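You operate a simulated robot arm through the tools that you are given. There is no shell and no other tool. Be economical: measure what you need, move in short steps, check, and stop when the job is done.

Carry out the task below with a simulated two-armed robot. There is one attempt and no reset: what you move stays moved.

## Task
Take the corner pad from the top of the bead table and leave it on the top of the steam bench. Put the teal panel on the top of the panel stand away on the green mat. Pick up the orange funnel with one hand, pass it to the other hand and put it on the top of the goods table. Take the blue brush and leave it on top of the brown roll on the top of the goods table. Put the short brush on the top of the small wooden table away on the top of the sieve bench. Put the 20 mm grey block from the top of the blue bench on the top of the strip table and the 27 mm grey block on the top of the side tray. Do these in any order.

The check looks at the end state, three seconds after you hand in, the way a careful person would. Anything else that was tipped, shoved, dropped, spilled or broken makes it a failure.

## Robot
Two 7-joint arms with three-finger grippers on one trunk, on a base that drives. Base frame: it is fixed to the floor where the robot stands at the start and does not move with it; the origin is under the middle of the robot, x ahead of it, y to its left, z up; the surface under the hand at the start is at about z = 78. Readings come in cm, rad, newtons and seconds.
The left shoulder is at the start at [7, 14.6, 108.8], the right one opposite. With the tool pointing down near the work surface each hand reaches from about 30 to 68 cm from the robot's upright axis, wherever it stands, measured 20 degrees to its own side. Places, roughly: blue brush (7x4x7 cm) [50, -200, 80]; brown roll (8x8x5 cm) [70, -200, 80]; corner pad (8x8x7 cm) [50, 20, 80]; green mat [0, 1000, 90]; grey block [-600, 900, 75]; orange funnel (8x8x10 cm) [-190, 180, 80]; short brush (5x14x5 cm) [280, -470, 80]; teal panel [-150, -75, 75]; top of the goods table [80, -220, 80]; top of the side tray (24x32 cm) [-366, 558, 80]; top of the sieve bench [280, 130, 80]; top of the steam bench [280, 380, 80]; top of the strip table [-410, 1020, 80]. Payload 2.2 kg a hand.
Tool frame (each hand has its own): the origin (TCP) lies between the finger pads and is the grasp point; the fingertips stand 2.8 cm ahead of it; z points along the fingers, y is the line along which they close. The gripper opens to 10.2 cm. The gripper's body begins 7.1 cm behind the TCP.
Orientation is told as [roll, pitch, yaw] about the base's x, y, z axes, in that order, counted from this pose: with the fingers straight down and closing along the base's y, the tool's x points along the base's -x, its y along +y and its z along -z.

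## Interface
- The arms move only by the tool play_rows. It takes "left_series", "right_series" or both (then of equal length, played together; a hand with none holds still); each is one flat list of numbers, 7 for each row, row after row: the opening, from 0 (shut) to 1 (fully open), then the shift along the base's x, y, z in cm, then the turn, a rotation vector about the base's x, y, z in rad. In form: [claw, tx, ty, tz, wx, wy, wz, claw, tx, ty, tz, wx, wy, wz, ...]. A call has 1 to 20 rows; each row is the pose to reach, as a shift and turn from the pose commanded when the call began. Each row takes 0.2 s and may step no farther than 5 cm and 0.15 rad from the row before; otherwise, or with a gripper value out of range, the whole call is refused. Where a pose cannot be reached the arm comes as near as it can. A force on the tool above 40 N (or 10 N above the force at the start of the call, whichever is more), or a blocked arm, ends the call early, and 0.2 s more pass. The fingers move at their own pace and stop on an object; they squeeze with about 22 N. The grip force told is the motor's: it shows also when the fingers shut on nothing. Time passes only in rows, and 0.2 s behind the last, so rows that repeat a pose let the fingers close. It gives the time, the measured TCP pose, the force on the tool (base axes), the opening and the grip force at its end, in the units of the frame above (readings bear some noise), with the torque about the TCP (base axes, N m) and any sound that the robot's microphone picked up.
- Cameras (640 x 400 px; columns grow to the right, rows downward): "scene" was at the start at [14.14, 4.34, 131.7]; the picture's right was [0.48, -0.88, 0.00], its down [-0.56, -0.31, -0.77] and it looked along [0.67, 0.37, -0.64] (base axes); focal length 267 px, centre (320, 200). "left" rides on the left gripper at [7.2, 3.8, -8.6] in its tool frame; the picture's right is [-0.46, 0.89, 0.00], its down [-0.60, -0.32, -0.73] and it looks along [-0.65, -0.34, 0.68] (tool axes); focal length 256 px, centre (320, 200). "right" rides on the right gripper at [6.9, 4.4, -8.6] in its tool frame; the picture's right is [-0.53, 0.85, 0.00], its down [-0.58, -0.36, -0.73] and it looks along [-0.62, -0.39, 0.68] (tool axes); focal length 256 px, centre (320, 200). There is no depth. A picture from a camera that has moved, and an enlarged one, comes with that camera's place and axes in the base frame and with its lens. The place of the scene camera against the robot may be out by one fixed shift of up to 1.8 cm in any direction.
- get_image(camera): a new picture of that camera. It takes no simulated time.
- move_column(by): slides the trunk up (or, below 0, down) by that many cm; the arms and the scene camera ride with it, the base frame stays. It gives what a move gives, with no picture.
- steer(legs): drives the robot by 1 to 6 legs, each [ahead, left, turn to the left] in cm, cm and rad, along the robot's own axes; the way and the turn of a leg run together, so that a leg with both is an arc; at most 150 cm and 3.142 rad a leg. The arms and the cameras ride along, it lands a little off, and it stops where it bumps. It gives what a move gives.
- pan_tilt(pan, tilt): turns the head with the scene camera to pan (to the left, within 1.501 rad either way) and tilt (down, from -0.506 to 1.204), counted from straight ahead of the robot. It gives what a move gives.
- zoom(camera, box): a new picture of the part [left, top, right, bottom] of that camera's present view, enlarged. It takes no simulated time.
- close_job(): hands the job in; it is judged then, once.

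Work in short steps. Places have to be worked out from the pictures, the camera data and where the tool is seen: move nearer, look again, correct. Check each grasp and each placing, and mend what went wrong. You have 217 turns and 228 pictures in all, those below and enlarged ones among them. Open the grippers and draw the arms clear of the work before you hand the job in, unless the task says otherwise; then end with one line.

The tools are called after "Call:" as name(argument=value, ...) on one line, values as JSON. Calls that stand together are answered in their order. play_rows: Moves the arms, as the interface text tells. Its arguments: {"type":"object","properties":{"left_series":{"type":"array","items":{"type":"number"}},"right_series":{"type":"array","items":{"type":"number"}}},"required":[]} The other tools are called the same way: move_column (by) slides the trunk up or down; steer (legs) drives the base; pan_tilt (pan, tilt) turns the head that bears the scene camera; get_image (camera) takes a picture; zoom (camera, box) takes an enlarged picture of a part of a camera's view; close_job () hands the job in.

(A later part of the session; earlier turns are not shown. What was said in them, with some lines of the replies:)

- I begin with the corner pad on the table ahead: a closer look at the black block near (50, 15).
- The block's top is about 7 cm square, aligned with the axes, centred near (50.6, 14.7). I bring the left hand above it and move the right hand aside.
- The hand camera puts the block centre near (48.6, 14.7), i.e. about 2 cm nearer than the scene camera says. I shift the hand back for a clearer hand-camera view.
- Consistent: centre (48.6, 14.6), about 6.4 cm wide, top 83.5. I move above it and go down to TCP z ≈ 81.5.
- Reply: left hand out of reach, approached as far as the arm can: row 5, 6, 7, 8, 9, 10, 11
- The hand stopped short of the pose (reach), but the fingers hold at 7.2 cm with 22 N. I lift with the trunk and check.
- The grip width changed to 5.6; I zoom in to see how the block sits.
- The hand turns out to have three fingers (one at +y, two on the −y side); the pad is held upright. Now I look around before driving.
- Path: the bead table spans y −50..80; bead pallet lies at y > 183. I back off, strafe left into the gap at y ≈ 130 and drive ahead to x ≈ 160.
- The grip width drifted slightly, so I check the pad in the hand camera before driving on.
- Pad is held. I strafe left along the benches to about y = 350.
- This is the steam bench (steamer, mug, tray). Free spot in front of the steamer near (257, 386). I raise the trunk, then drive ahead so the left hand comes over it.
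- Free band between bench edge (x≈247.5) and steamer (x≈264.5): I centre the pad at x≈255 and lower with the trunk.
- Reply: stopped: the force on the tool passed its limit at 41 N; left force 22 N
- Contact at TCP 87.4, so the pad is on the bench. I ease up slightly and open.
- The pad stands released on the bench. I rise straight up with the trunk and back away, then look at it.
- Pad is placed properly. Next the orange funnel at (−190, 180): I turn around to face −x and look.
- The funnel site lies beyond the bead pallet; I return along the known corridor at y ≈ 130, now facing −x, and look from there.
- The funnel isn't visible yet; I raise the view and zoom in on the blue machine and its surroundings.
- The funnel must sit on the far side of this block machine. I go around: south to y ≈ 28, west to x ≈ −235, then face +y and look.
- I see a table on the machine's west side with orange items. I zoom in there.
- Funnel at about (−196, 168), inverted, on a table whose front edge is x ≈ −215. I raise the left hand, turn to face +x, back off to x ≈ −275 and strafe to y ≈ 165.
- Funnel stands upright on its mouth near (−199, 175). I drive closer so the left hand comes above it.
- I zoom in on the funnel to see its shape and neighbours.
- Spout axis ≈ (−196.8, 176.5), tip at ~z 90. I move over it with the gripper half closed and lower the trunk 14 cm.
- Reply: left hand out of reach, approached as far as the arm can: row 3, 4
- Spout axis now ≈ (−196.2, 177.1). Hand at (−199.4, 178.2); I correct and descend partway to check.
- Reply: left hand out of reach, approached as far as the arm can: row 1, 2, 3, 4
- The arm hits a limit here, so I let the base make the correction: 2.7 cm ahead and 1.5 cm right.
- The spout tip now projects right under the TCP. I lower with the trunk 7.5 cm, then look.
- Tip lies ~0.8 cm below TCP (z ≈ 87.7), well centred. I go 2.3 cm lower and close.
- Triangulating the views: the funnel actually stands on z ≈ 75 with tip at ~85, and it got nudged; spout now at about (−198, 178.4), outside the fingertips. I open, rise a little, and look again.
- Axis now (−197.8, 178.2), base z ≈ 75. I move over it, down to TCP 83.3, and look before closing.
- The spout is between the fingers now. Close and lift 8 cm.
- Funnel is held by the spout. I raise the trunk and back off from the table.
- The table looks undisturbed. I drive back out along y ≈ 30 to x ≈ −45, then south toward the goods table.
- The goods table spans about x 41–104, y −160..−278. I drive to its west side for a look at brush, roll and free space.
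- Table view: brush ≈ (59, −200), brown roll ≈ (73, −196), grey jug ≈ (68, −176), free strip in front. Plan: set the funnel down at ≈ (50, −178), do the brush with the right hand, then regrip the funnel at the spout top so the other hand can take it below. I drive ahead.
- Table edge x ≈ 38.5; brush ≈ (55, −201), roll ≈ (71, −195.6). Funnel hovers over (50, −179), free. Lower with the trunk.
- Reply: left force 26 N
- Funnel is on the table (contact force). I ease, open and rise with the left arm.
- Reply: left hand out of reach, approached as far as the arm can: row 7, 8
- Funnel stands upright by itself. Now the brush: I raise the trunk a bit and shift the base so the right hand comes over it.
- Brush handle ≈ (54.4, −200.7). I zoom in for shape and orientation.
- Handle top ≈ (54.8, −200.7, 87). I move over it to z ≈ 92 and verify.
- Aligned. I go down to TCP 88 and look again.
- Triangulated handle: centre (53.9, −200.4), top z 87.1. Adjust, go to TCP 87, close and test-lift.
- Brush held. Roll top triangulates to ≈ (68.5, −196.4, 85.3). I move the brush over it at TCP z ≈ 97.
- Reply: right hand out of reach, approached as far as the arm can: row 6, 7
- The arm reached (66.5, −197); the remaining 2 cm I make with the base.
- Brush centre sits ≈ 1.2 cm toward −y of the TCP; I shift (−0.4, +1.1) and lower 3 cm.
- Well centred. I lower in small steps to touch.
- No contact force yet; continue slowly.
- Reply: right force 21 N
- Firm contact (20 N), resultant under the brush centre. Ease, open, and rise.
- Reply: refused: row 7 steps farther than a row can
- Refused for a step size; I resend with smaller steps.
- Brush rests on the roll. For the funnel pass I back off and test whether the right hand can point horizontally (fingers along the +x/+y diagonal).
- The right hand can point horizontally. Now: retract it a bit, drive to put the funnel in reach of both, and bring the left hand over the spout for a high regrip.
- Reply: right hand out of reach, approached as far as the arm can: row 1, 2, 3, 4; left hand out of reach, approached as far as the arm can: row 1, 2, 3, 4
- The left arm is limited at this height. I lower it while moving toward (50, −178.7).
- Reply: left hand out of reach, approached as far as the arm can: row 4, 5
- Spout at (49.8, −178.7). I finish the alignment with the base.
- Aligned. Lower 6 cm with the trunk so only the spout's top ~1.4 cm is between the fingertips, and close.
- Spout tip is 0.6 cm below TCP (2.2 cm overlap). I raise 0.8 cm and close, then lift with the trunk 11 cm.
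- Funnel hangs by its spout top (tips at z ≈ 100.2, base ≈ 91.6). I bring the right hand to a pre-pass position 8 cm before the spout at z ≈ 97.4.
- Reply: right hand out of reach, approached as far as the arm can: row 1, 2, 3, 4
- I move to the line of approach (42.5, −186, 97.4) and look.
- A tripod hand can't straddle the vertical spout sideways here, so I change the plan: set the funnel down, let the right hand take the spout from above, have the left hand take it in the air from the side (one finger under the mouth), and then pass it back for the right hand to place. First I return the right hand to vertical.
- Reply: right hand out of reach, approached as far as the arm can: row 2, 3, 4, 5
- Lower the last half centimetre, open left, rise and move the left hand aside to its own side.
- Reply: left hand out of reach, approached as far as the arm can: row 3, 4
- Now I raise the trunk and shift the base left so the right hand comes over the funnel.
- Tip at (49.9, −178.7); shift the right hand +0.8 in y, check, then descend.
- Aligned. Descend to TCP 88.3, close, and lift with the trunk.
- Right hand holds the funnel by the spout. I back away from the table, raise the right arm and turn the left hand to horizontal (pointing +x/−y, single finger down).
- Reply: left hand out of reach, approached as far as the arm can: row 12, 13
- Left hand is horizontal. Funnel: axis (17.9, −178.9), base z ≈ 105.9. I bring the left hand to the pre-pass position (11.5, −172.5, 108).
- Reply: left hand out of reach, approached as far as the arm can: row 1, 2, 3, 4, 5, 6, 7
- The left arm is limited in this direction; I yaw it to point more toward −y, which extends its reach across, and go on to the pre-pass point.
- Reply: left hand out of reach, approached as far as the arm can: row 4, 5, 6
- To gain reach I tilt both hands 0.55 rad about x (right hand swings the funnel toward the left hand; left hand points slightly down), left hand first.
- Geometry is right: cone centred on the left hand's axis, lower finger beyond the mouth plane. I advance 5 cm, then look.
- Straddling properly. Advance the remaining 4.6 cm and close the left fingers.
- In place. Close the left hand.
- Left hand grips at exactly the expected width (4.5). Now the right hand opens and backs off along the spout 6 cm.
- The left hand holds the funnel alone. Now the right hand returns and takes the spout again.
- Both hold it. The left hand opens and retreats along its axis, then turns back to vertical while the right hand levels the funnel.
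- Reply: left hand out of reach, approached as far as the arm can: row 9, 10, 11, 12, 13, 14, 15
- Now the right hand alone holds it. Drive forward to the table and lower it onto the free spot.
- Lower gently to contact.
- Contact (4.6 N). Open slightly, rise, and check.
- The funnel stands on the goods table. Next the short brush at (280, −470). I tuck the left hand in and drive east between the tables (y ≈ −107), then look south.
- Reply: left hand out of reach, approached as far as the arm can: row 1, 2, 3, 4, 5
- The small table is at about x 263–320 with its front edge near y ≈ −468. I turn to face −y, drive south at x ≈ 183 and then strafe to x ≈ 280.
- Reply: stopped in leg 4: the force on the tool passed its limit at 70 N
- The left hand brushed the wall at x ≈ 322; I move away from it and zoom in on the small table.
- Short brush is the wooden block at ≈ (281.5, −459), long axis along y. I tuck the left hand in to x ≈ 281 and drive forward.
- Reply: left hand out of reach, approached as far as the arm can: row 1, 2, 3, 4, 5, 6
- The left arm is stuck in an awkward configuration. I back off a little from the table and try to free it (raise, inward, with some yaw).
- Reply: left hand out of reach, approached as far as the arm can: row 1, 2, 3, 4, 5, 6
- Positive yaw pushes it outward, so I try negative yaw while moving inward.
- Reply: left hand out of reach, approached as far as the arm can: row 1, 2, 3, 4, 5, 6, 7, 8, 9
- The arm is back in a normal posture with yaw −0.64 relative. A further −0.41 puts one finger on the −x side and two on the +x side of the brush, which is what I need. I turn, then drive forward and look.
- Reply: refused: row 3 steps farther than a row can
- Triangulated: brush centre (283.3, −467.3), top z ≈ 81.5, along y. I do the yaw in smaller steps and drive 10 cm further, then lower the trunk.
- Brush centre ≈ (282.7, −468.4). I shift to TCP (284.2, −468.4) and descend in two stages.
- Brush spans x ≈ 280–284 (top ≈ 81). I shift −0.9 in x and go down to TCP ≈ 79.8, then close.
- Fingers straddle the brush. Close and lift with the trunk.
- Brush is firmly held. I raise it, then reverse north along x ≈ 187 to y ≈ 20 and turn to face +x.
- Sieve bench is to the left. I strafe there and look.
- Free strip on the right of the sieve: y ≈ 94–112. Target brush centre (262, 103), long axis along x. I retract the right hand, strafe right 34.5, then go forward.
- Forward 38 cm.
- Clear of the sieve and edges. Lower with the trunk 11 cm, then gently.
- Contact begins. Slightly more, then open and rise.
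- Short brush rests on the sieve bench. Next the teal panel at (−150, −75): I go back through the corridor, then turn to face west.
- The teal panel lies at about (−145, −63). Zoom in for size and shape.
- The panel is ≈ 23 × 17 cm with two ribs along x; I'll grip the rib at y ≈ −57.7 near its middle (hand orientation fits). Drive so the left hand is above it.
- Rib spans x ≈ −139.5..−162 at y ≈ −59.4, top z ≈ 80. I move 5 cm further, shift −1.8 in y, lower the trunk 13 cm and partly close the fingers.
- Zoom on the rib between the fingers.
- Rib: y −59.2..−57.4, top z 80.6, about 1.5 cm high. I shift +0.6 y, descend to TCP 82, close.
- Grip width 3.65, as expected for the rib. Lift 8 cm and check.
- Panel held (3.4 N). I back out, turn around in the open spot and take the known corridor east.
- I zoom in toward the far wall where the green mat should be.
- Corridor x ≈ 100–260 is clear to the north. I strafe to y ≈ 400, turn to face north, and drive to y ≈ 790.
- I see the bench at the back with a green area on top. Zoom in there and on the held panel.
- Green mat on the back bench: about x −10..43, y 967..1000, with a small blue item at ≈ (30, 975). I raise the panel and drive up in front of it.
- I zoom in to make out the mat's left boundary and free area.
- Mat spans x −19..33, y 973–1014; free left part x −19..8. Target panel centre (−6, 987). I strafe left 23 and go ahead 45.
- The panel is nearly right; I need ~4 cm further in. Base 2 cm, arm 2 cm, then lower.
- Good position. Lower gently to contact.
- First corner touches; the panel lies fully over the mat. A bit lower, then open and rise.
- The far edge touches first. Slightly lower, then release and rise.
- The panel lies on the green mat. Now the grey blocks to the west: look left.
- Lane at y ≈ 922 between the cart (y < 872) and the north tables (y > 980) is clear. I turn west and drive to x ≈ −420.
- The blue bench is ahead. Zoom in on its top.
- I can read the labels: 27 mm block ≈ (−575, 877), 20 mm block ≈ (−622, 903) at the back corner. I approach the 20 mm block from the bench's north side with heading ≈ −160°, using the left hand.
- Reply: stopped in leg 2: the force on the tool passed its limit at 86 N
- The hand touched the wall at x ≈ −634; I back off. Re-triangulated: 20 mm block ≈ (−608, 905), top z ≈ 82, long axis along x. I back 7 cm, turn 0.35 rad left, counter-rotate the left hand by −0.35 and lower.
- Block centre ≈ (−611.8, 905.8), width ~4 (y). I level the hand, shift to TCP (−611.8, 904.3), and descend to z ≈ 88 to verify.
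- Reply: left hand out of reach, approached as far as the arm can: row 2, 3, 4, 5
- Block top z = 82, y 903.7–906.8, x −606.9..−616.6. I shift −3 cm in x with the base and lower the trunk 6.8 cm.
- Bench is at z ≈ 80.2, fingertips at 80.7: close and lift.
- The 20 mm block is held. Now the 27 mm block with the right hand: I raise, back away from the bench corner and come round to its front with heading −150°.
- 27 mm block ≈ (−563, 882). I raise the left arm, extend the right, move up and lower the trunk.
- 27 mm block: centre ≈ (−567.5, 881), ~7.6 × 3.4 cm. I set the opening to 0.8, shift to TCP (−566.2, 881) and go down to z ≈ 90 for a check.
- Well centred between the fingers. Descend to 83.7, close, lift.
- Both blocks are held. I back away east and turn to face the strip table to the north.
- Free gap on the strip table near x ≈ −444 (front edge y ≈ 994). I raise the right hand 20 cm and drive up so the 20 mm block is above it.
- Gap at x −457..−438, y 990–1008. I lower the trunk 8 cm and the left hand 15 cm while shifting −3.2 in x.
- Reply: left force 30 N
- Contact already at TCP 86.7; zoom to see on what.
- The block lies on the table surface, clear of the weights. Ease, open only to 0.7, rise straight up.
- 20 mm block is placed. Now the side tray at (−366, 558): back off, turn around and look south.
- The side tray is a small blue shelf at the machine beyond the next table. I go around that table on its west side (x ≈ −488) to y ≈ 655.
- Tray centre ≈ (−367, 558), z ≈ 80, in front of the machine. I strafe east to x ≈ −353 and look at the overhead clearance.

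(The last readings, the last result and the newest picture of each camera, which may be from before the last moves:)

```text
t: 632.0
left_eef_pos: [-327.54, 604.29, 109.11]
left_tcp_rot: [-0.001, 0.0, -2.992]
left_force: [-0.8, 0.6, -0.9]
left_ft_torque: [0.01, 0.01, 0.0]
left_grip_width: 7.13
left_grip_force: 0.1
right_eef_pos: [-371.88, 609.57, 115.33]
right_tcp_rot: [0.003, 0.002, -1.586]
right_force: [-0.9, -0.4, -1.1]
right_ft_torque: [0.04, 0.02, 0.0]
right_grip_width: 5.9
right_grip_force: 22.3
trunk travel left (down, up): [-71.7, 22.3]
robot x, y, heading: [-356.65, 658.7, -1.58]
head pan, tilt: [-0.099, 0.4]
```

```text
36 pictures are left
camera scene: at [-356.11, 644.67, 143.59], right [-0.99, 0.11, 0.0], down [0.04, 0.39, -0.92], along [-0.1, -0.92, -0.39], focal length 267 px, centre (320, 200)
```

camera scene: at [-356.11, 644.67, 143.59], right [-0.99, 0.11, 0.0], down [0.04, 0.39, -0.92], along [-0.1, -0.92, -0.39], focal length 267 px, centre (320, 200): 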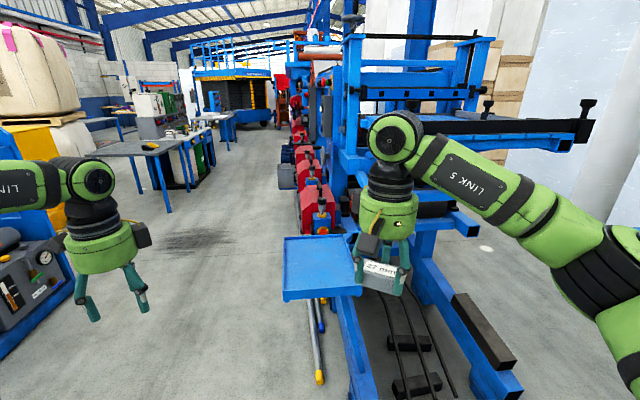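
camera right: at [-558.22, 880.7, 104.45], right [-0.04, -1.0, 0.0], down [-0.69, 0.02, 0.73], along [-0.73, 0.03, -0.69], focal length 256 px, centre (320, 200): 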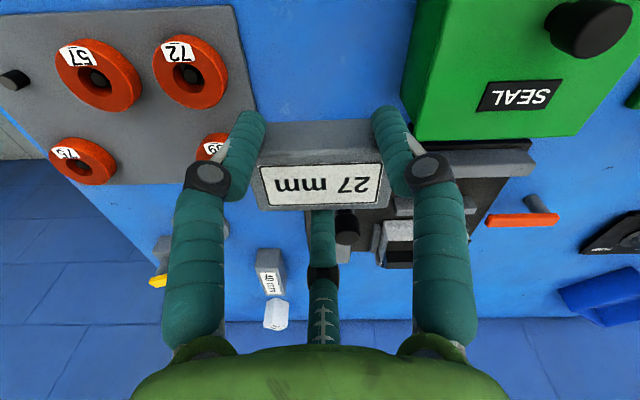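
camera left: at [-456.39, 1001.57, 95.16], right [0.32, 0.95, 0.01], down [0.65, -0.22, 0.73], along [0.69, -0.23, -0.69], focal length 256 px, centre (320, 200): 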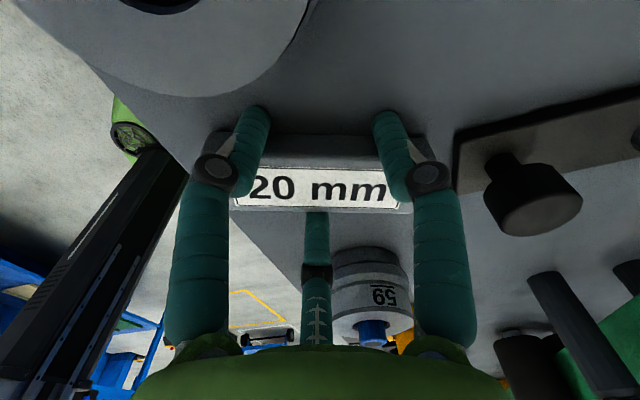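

Plenty of room in front of the tray. I drive so the right hand is over the tray's near part (−363, 567), then lower with the trunk.

Call:
steer(legs=[[41.5, 8.5, 0.01]])

Call:
move_column(by=-20)

Call:
pan_tilt(pan=-0.2, tilt=0.8)

Call:
get_image(camera="scene")

Call:
get_image(camera="right")

```text
t: 634.6
left_eef_pos: [-318.55, 563.11, 109.18]
left_tcp_rot: [0.0, 0.0, -2.978]
left_force: [-1.3, 0.4, 0.4]
left_ft_torque: [-0.01, 0.02, -0.02]
left_grip_width: 7.12
left_grip_force: 0.0
right_eef_pos: [-362.94, 567.82, 115.31]
right_tcp_rot: [0.003, 0.001, -1.57]
right_force: [0.1, 0.5, -0.5]
right_ft_torque: [0.04, -0.01, 0.01]
right_grip_width: 5.92
right_grip_force: 21.6
trunk travel left (down, up): [-71.7, 22.3]
robot x, y, heading: [-348.33, 617.1, -1.57]
head pan, tilt: [-0.099, 0.4]
```

```text
t: 636.8
left_eef_pos: [-318.55, 562.89, 89.2]
left_tcp_rot: [0.0, 0.0, -2.98]
left_force: [0.4, -0.5, 0.9]
left_ft_torque: [0.0, 0.01, -0.02]
left_grip_width: 7.14
left_grip_force: 0.0
right_eef_pos: [-362.86, 567.62, 95.31]
right_tcp_rot: [0.004, 0.004, -1.57]
right_force: [0.6, 0.2, -0.7]
right_ft_torque: [-0.01, 0.01, -0.03]
right_grip_width: 5.93
right_grip_force: 21.7
trunk travel left (down, up): [-51.7, 42.3]
robot x, y, heading: [-348.5, 617.12, -1.566]
head pan, tilt: [-0.099, 0.4]
```

```text
t: 637.6
left_eef_pos: [-318.52, 563.02, 89.15]
left_tcp_rot: [0.0, -0.001, -2.98]
left_force: [0.2, 0.0, 0.1]
left_ft_torque: [-0.02, 0.02, 0.02]
left_grip_width: 7.13
left_grip_force: 0.1
right_eef_pos: [-362.98, 567.66, 95.32]
right_tcp_rot: [0.005, 0.006, -1.57]
right_force: [0.2, 1.1, -1.3]
right_ft_torque: [-0.01, 0.0, 0.03]
right_grip_width: 5.9
right_grip_force: 22.0
trunk travel left (down, up): [-51.7, 42.3]
robot x, y, heading: [-348.5, 617.16, -1.57]
head pan, tilt: [-0.201, 0.799]
```

```text
35 pictures are left
camera scene: at [-348.42, 604.34, 120.09], right [-0.98, 0.2, 0.0], down [0.14, 0.7, -0.7], along [-0.14, -0.68, -0.72], focal length 267 px, centre (320, 200)
```

scene: 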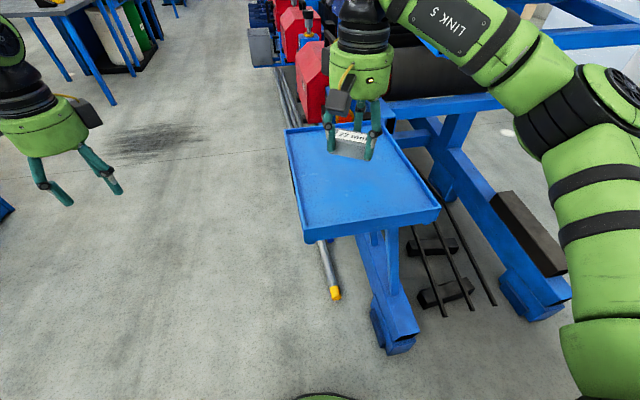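

```text
34 pictures are left
camera right: at [-358.57, 574.48, 103.97], right [0.84, -0.53, 0.0], down [-0.37, -0.58, 0.73], along [-0.39, -0.62, -0.69], focal length 256 px, centre (320, 200)
```

right: 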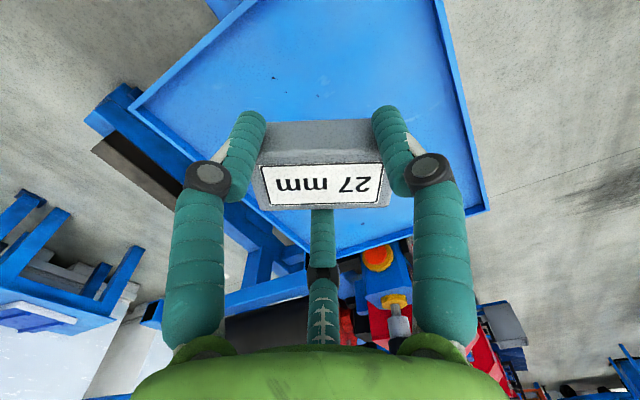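

The projected spot lies inside the tray; I move 4 cm further in, lower 9 cm, then gently.

Call:
steer(legs=[[4, -2, 0]])

Call:
move_column(by=-9)

Call:
zoom(camera="scene", box=[260, 60, 460, 240])

```text
t: 638.5
left_eef_pos: [-320.46, 559.15, 89.24]
left_tcp_rot: [0.001, 0.0, -2.98]
left_force: [-0.1, 0.0, 0.0]
left_ft_torque: [0.06, -0.02, -0.01]
left_grip_width: 7.15
left_grip_force: 0.1
right_eef_pos: [-364.88, 563.87, 95.41]
right_tcp_rot: [0.002, 0.001, -1.571]
right_force: [-0.2, 0.3, -1.3]
right_ft_torque: [0.01, 0.01, 0.0]
right_grip_width: 5.92
right_grip_force: 21.8
trunk travel left (down, up): [-51.7, 42.3]
robot x, y, heading: [-350.65, 613.22, -1.572]
head pan, tilt: [-0.201, 0.799]
```

```text
t: 639.8
left_eef_pos: [-320.49, 559.17, 80.14]
left_tcp_rot: [0.001, 0.001, -2.979]
left_force: [0.6, 1.6, -0.2]
left_ft_torque: [-0.03, -0.02, -0.03]
left_grip_width: 7.14
left_grip_force: 0.0
right_eef_pos: [-364.86, 563.95, 86.35]
right_tcp_rot: [0.004, 0.003, -1.571]
right_force: [0.6, 0.0, -0.6]
right_ft_torque: [0.01, 0.03, -0.01]
right_grip_width: 5.91
right_grip_force: 22.2
trunk travel left (down, up): [-42.7, 51.3]
robot x, y, heading: [-350.31, 613.03, -1.571]
head pan, tilt: [-0.201, 0.799]
```

```text
2.22 times, centred on (360, 150) of scene
camera zoom: at [-350.41, 600.5, 111.09], right [-0.98, 0.2, 0.0], down [0.14, 0.7, -0.7], along [-0.14, -0.68, -0.72], focal length 594 px, centre (231, 311)
```

zoom: 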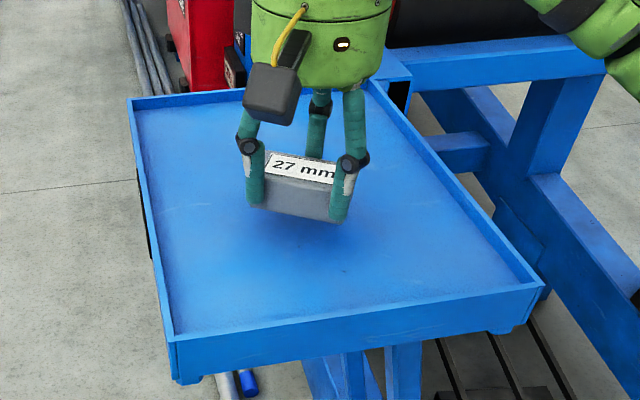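

Well inside the tray. Lower gently to contact.

Call:
play_rows(right_series=[0, 0, 0, -0.7, 0, 0, 0, 0, 0, 0, -1.4, 0, 0, 0, 0, 0, 0, -2.1, 0, 0, 0, 0, 0, 0, -2.6, 0, 0, 0, 0, 0, 0, -2.6, 0, 0, 0])

Call:
zoom(camera="scene", box=[260, 60, 460, 240])

```text
t: 641.0
left_eef_pos: [-320.45, 559.11, 80.18]
left_tcp_rot: [0.001, 0.002, -2.98]
left_force: [0.2, 0.7, 0.0]
left_ft_torque: [0.0, 0.0, 0.05]
left_grip_width: 7.13
left_grip_force: 0.2
right_eef_pos: [-364.94, 563.88, 83.89]
right_tcp_rot: [0.002, -0.002, -1.571]
right_force: [-1.8, -2.1, 6.5]
right_ft_torque: [-0.22, 0.29, 0.05]
right_grip_width: 5.91
right_grip_force: 21.9
trunk travel left (down, up): [-42.7, 51.3]
robot x, y, heading: [-350.23, 613.25, -1.57]
head pan, tilt: [-0.201, 0.799]
```

```text
2.22 times, centred on (360, 150) of scene
camera zoom: at [-350.39, 600.52, 111.1], right [-0.98, 0.2, 0.0], down [0.14, 0.7, -0.7], along [-0.14, -0.68, -0.72], focal length 594 px, centre (231, 311)
```

zoom: 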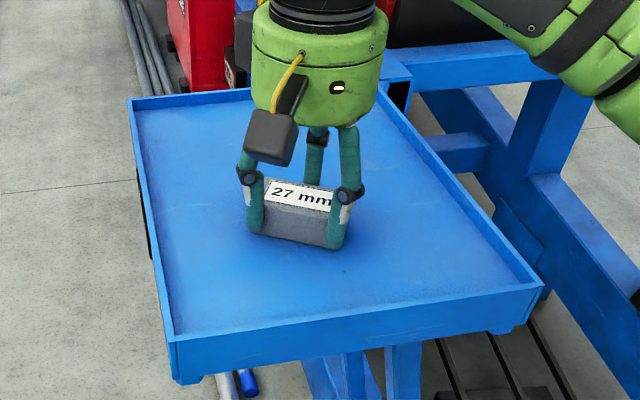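

Contact (6.5 N), block flat in the tray. Open and rise, then back away and check.

Call:
play_rows(right_series=[0.7, 0, 0, 0, 0, 0, 0, 0.9, 0, 0, 0.1, 0, 0, 0, 0.9, 0, 0, 0.1, 0, 0, 0, 0.9, 0, 0, 4, 0, 0, 0, 0.9, 0, 0, 8, 0, 0, 0, 0.9, 0, 0, 12, 0, 0, 0, 0.9, 0, 0, 12, 0, 0, 0])

Call:
move_column(by=20)

Call:
steer(legs=[[-35, 0, 0]])

Call:
pan_tilt(pan=0, tilt=0.6)

Call:
get_image(camera="scene")

```text
t: 642.6
left_eef_pos: [-320.56, 559.15, 80.14]
left_tcp_rot: [-0.002, -0.001, -2.979]
left_force: [-0.6, -0.2, -0.3]
left_ft_torque: [-0.02, 0.01, -0.02]
left_grip_width: 7.15
left_grip_force: 0.1
right_eef_pos: [-364.79, 563.79, 95.9]
right_tcp_rot: [0.002, 0.004, -1.57]
right_force: [0.1, -0.2, -0.1]
right_ft_torque: [-0.01, -0.03, 0.0]
right_grip_width: 9.2
right_grip_force: 0.0
trunk travel left (down, up): [-42.7, 51.3]
robot x, y, heading: [-350.49, 613.03, -1.567]
head pan, tilt: [-0.201, 0.799]
```

```text
t: 644.8
left_eef_pos: [-320.58, 559.11, 100.2]
left_tcp_rot: [-0.002, 0.0, -2.98]
left_force: [-0.3, -0.6, 0.2]
left_ft_torque: [-0.02, 0.01, 0.0]
left_grip_width: 7.12
left_grip_force: 0.0
right_eef_pos: [-364.76, 563.88, 115.76]
right_tcp_rot: [0.003, 0.003, -1.571]
right_force: [0.6, -0.7, 0.4]
right_ft_torque: [-0.01, 0.0, -0.02]
right_grip_width: 9.18
right_grip_force: 0.0
trunk travel left (down, up): [-62.7, 31.3]
robot x, y, heading: [-350.74, 612.73, -1.573]
head pan, tilt: [-0.201, 0.799]
```

```text
t: 647.0
left_eef_pos: [-320.75, 594.1, 100.08]
left_tcp_rot: [-0.001, 0.0, -2.986]
left_force: [-0.1, 0.4, 1.0]
left_ft_torque: [-0.01, -0.01, 0.0]
left_grip_width: 7.15
left_grip_force: 0.2
right_eef_pos: [-365.03, 599.29, 115.85]
right_tcp_rot: [0.002, 0.004, -1.58]
right_force: [0.1, 0.0, -0.5]
right_ft_torque: [0.01, -0.02, 0.01]
right_grip_width: 9.16
right_grip_force: 0.0
trunk travel left (down, up): [-62.7, 31.3]
robot x, y, heading: [-350.19, 648.36, -1.58]
head pan, tilt: [-0.201, 0.799]
```

```text
t: 647.8
left_eef_pos: [-320.88, 594.23, 100.16]
left_tcp_rot: [0.001, 0.001, -2.986]
left_force: [-0.3, -0.1, -0.1]
left_ft_torque: [0.02, -0.01, -0.01]
left_grip_width: 7.13
left_grip_force: 0.2
right_eef_pos: [-365.09, 599.23, 115.91]
right_tcp_rot: [0.003, 0.001, -1.579]
right_force: [0.5, 0.3, 0.0]
right_ft_torque: [-0.02, 0.0, -0.02]
right_grip_width: 9.16
right_grip_force: 0.0
trunk travel left (down, up): [-62.7, 31.3]
robot x, y, heading: [-350.09, 648.1, -1.577]
head pan, tilt: [0.0, 0.6]
```

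```text
31 pictures are left
camera scene: at [-348.8, 634.92, 132.77], right [-1.0, 0.01, 0.0], down [0.0, 0.57, -0.82], along [-0.01, -0.82, -0.57], focal length 267 px, centre (320, 200)
```

scene: 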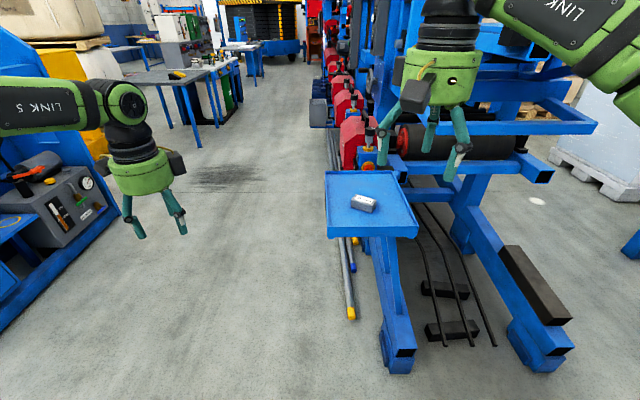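

The block lies in the tray and every job is done. I open both grippers fully, then hand in.

Call:
play_rows(left_series=[1, 0, 0, 0, 0, 0, 0, 1, 0, 0, 0, 0, 0, 0], right_series=[1, 0, 0, 0, 0, 0, 0, 1, 0, 0, 0, 0, 0, 0])

Call:
close_job()

```text
t: 648.4
left_eef_pos: [-320.85, 594.25, 100.18]
left_tcp_rot: [0.0, -0.002, -2.987]
left_force: [-0.4, -0.3, 0.6]
left_ft_torque: [0.02, 0.02, -0.02]
left_grip_width: 10.19
left_grip_force: 0.1
right_eef_pos: [-365.06, 599.2, 115.86]
right_tcp_rot: [0.004, 0.004, -1.58]
right_force: [-0.2, -0.4, 0.4]
right_ft_torque: [0.01, 0.03, -0.03]
right_grip_width: 10.2
right_grip_force: 0.0
trunk travel left (down, up): [-62.7, 31.3]
robot x, y, heading: [-350.41, 648.36, -1.582]
head pan, tilt: [0.0, 0.6]
```

```text
The job is handed in.
```

I placed all seven items, checked each one by camera, and handed the job in; on the way the left hand hit a wall twice (70 N and 86 N, nothing seen disturbed), and I set the funnel down and re-picked it on the goods table before the in-air pass from left to right hand.
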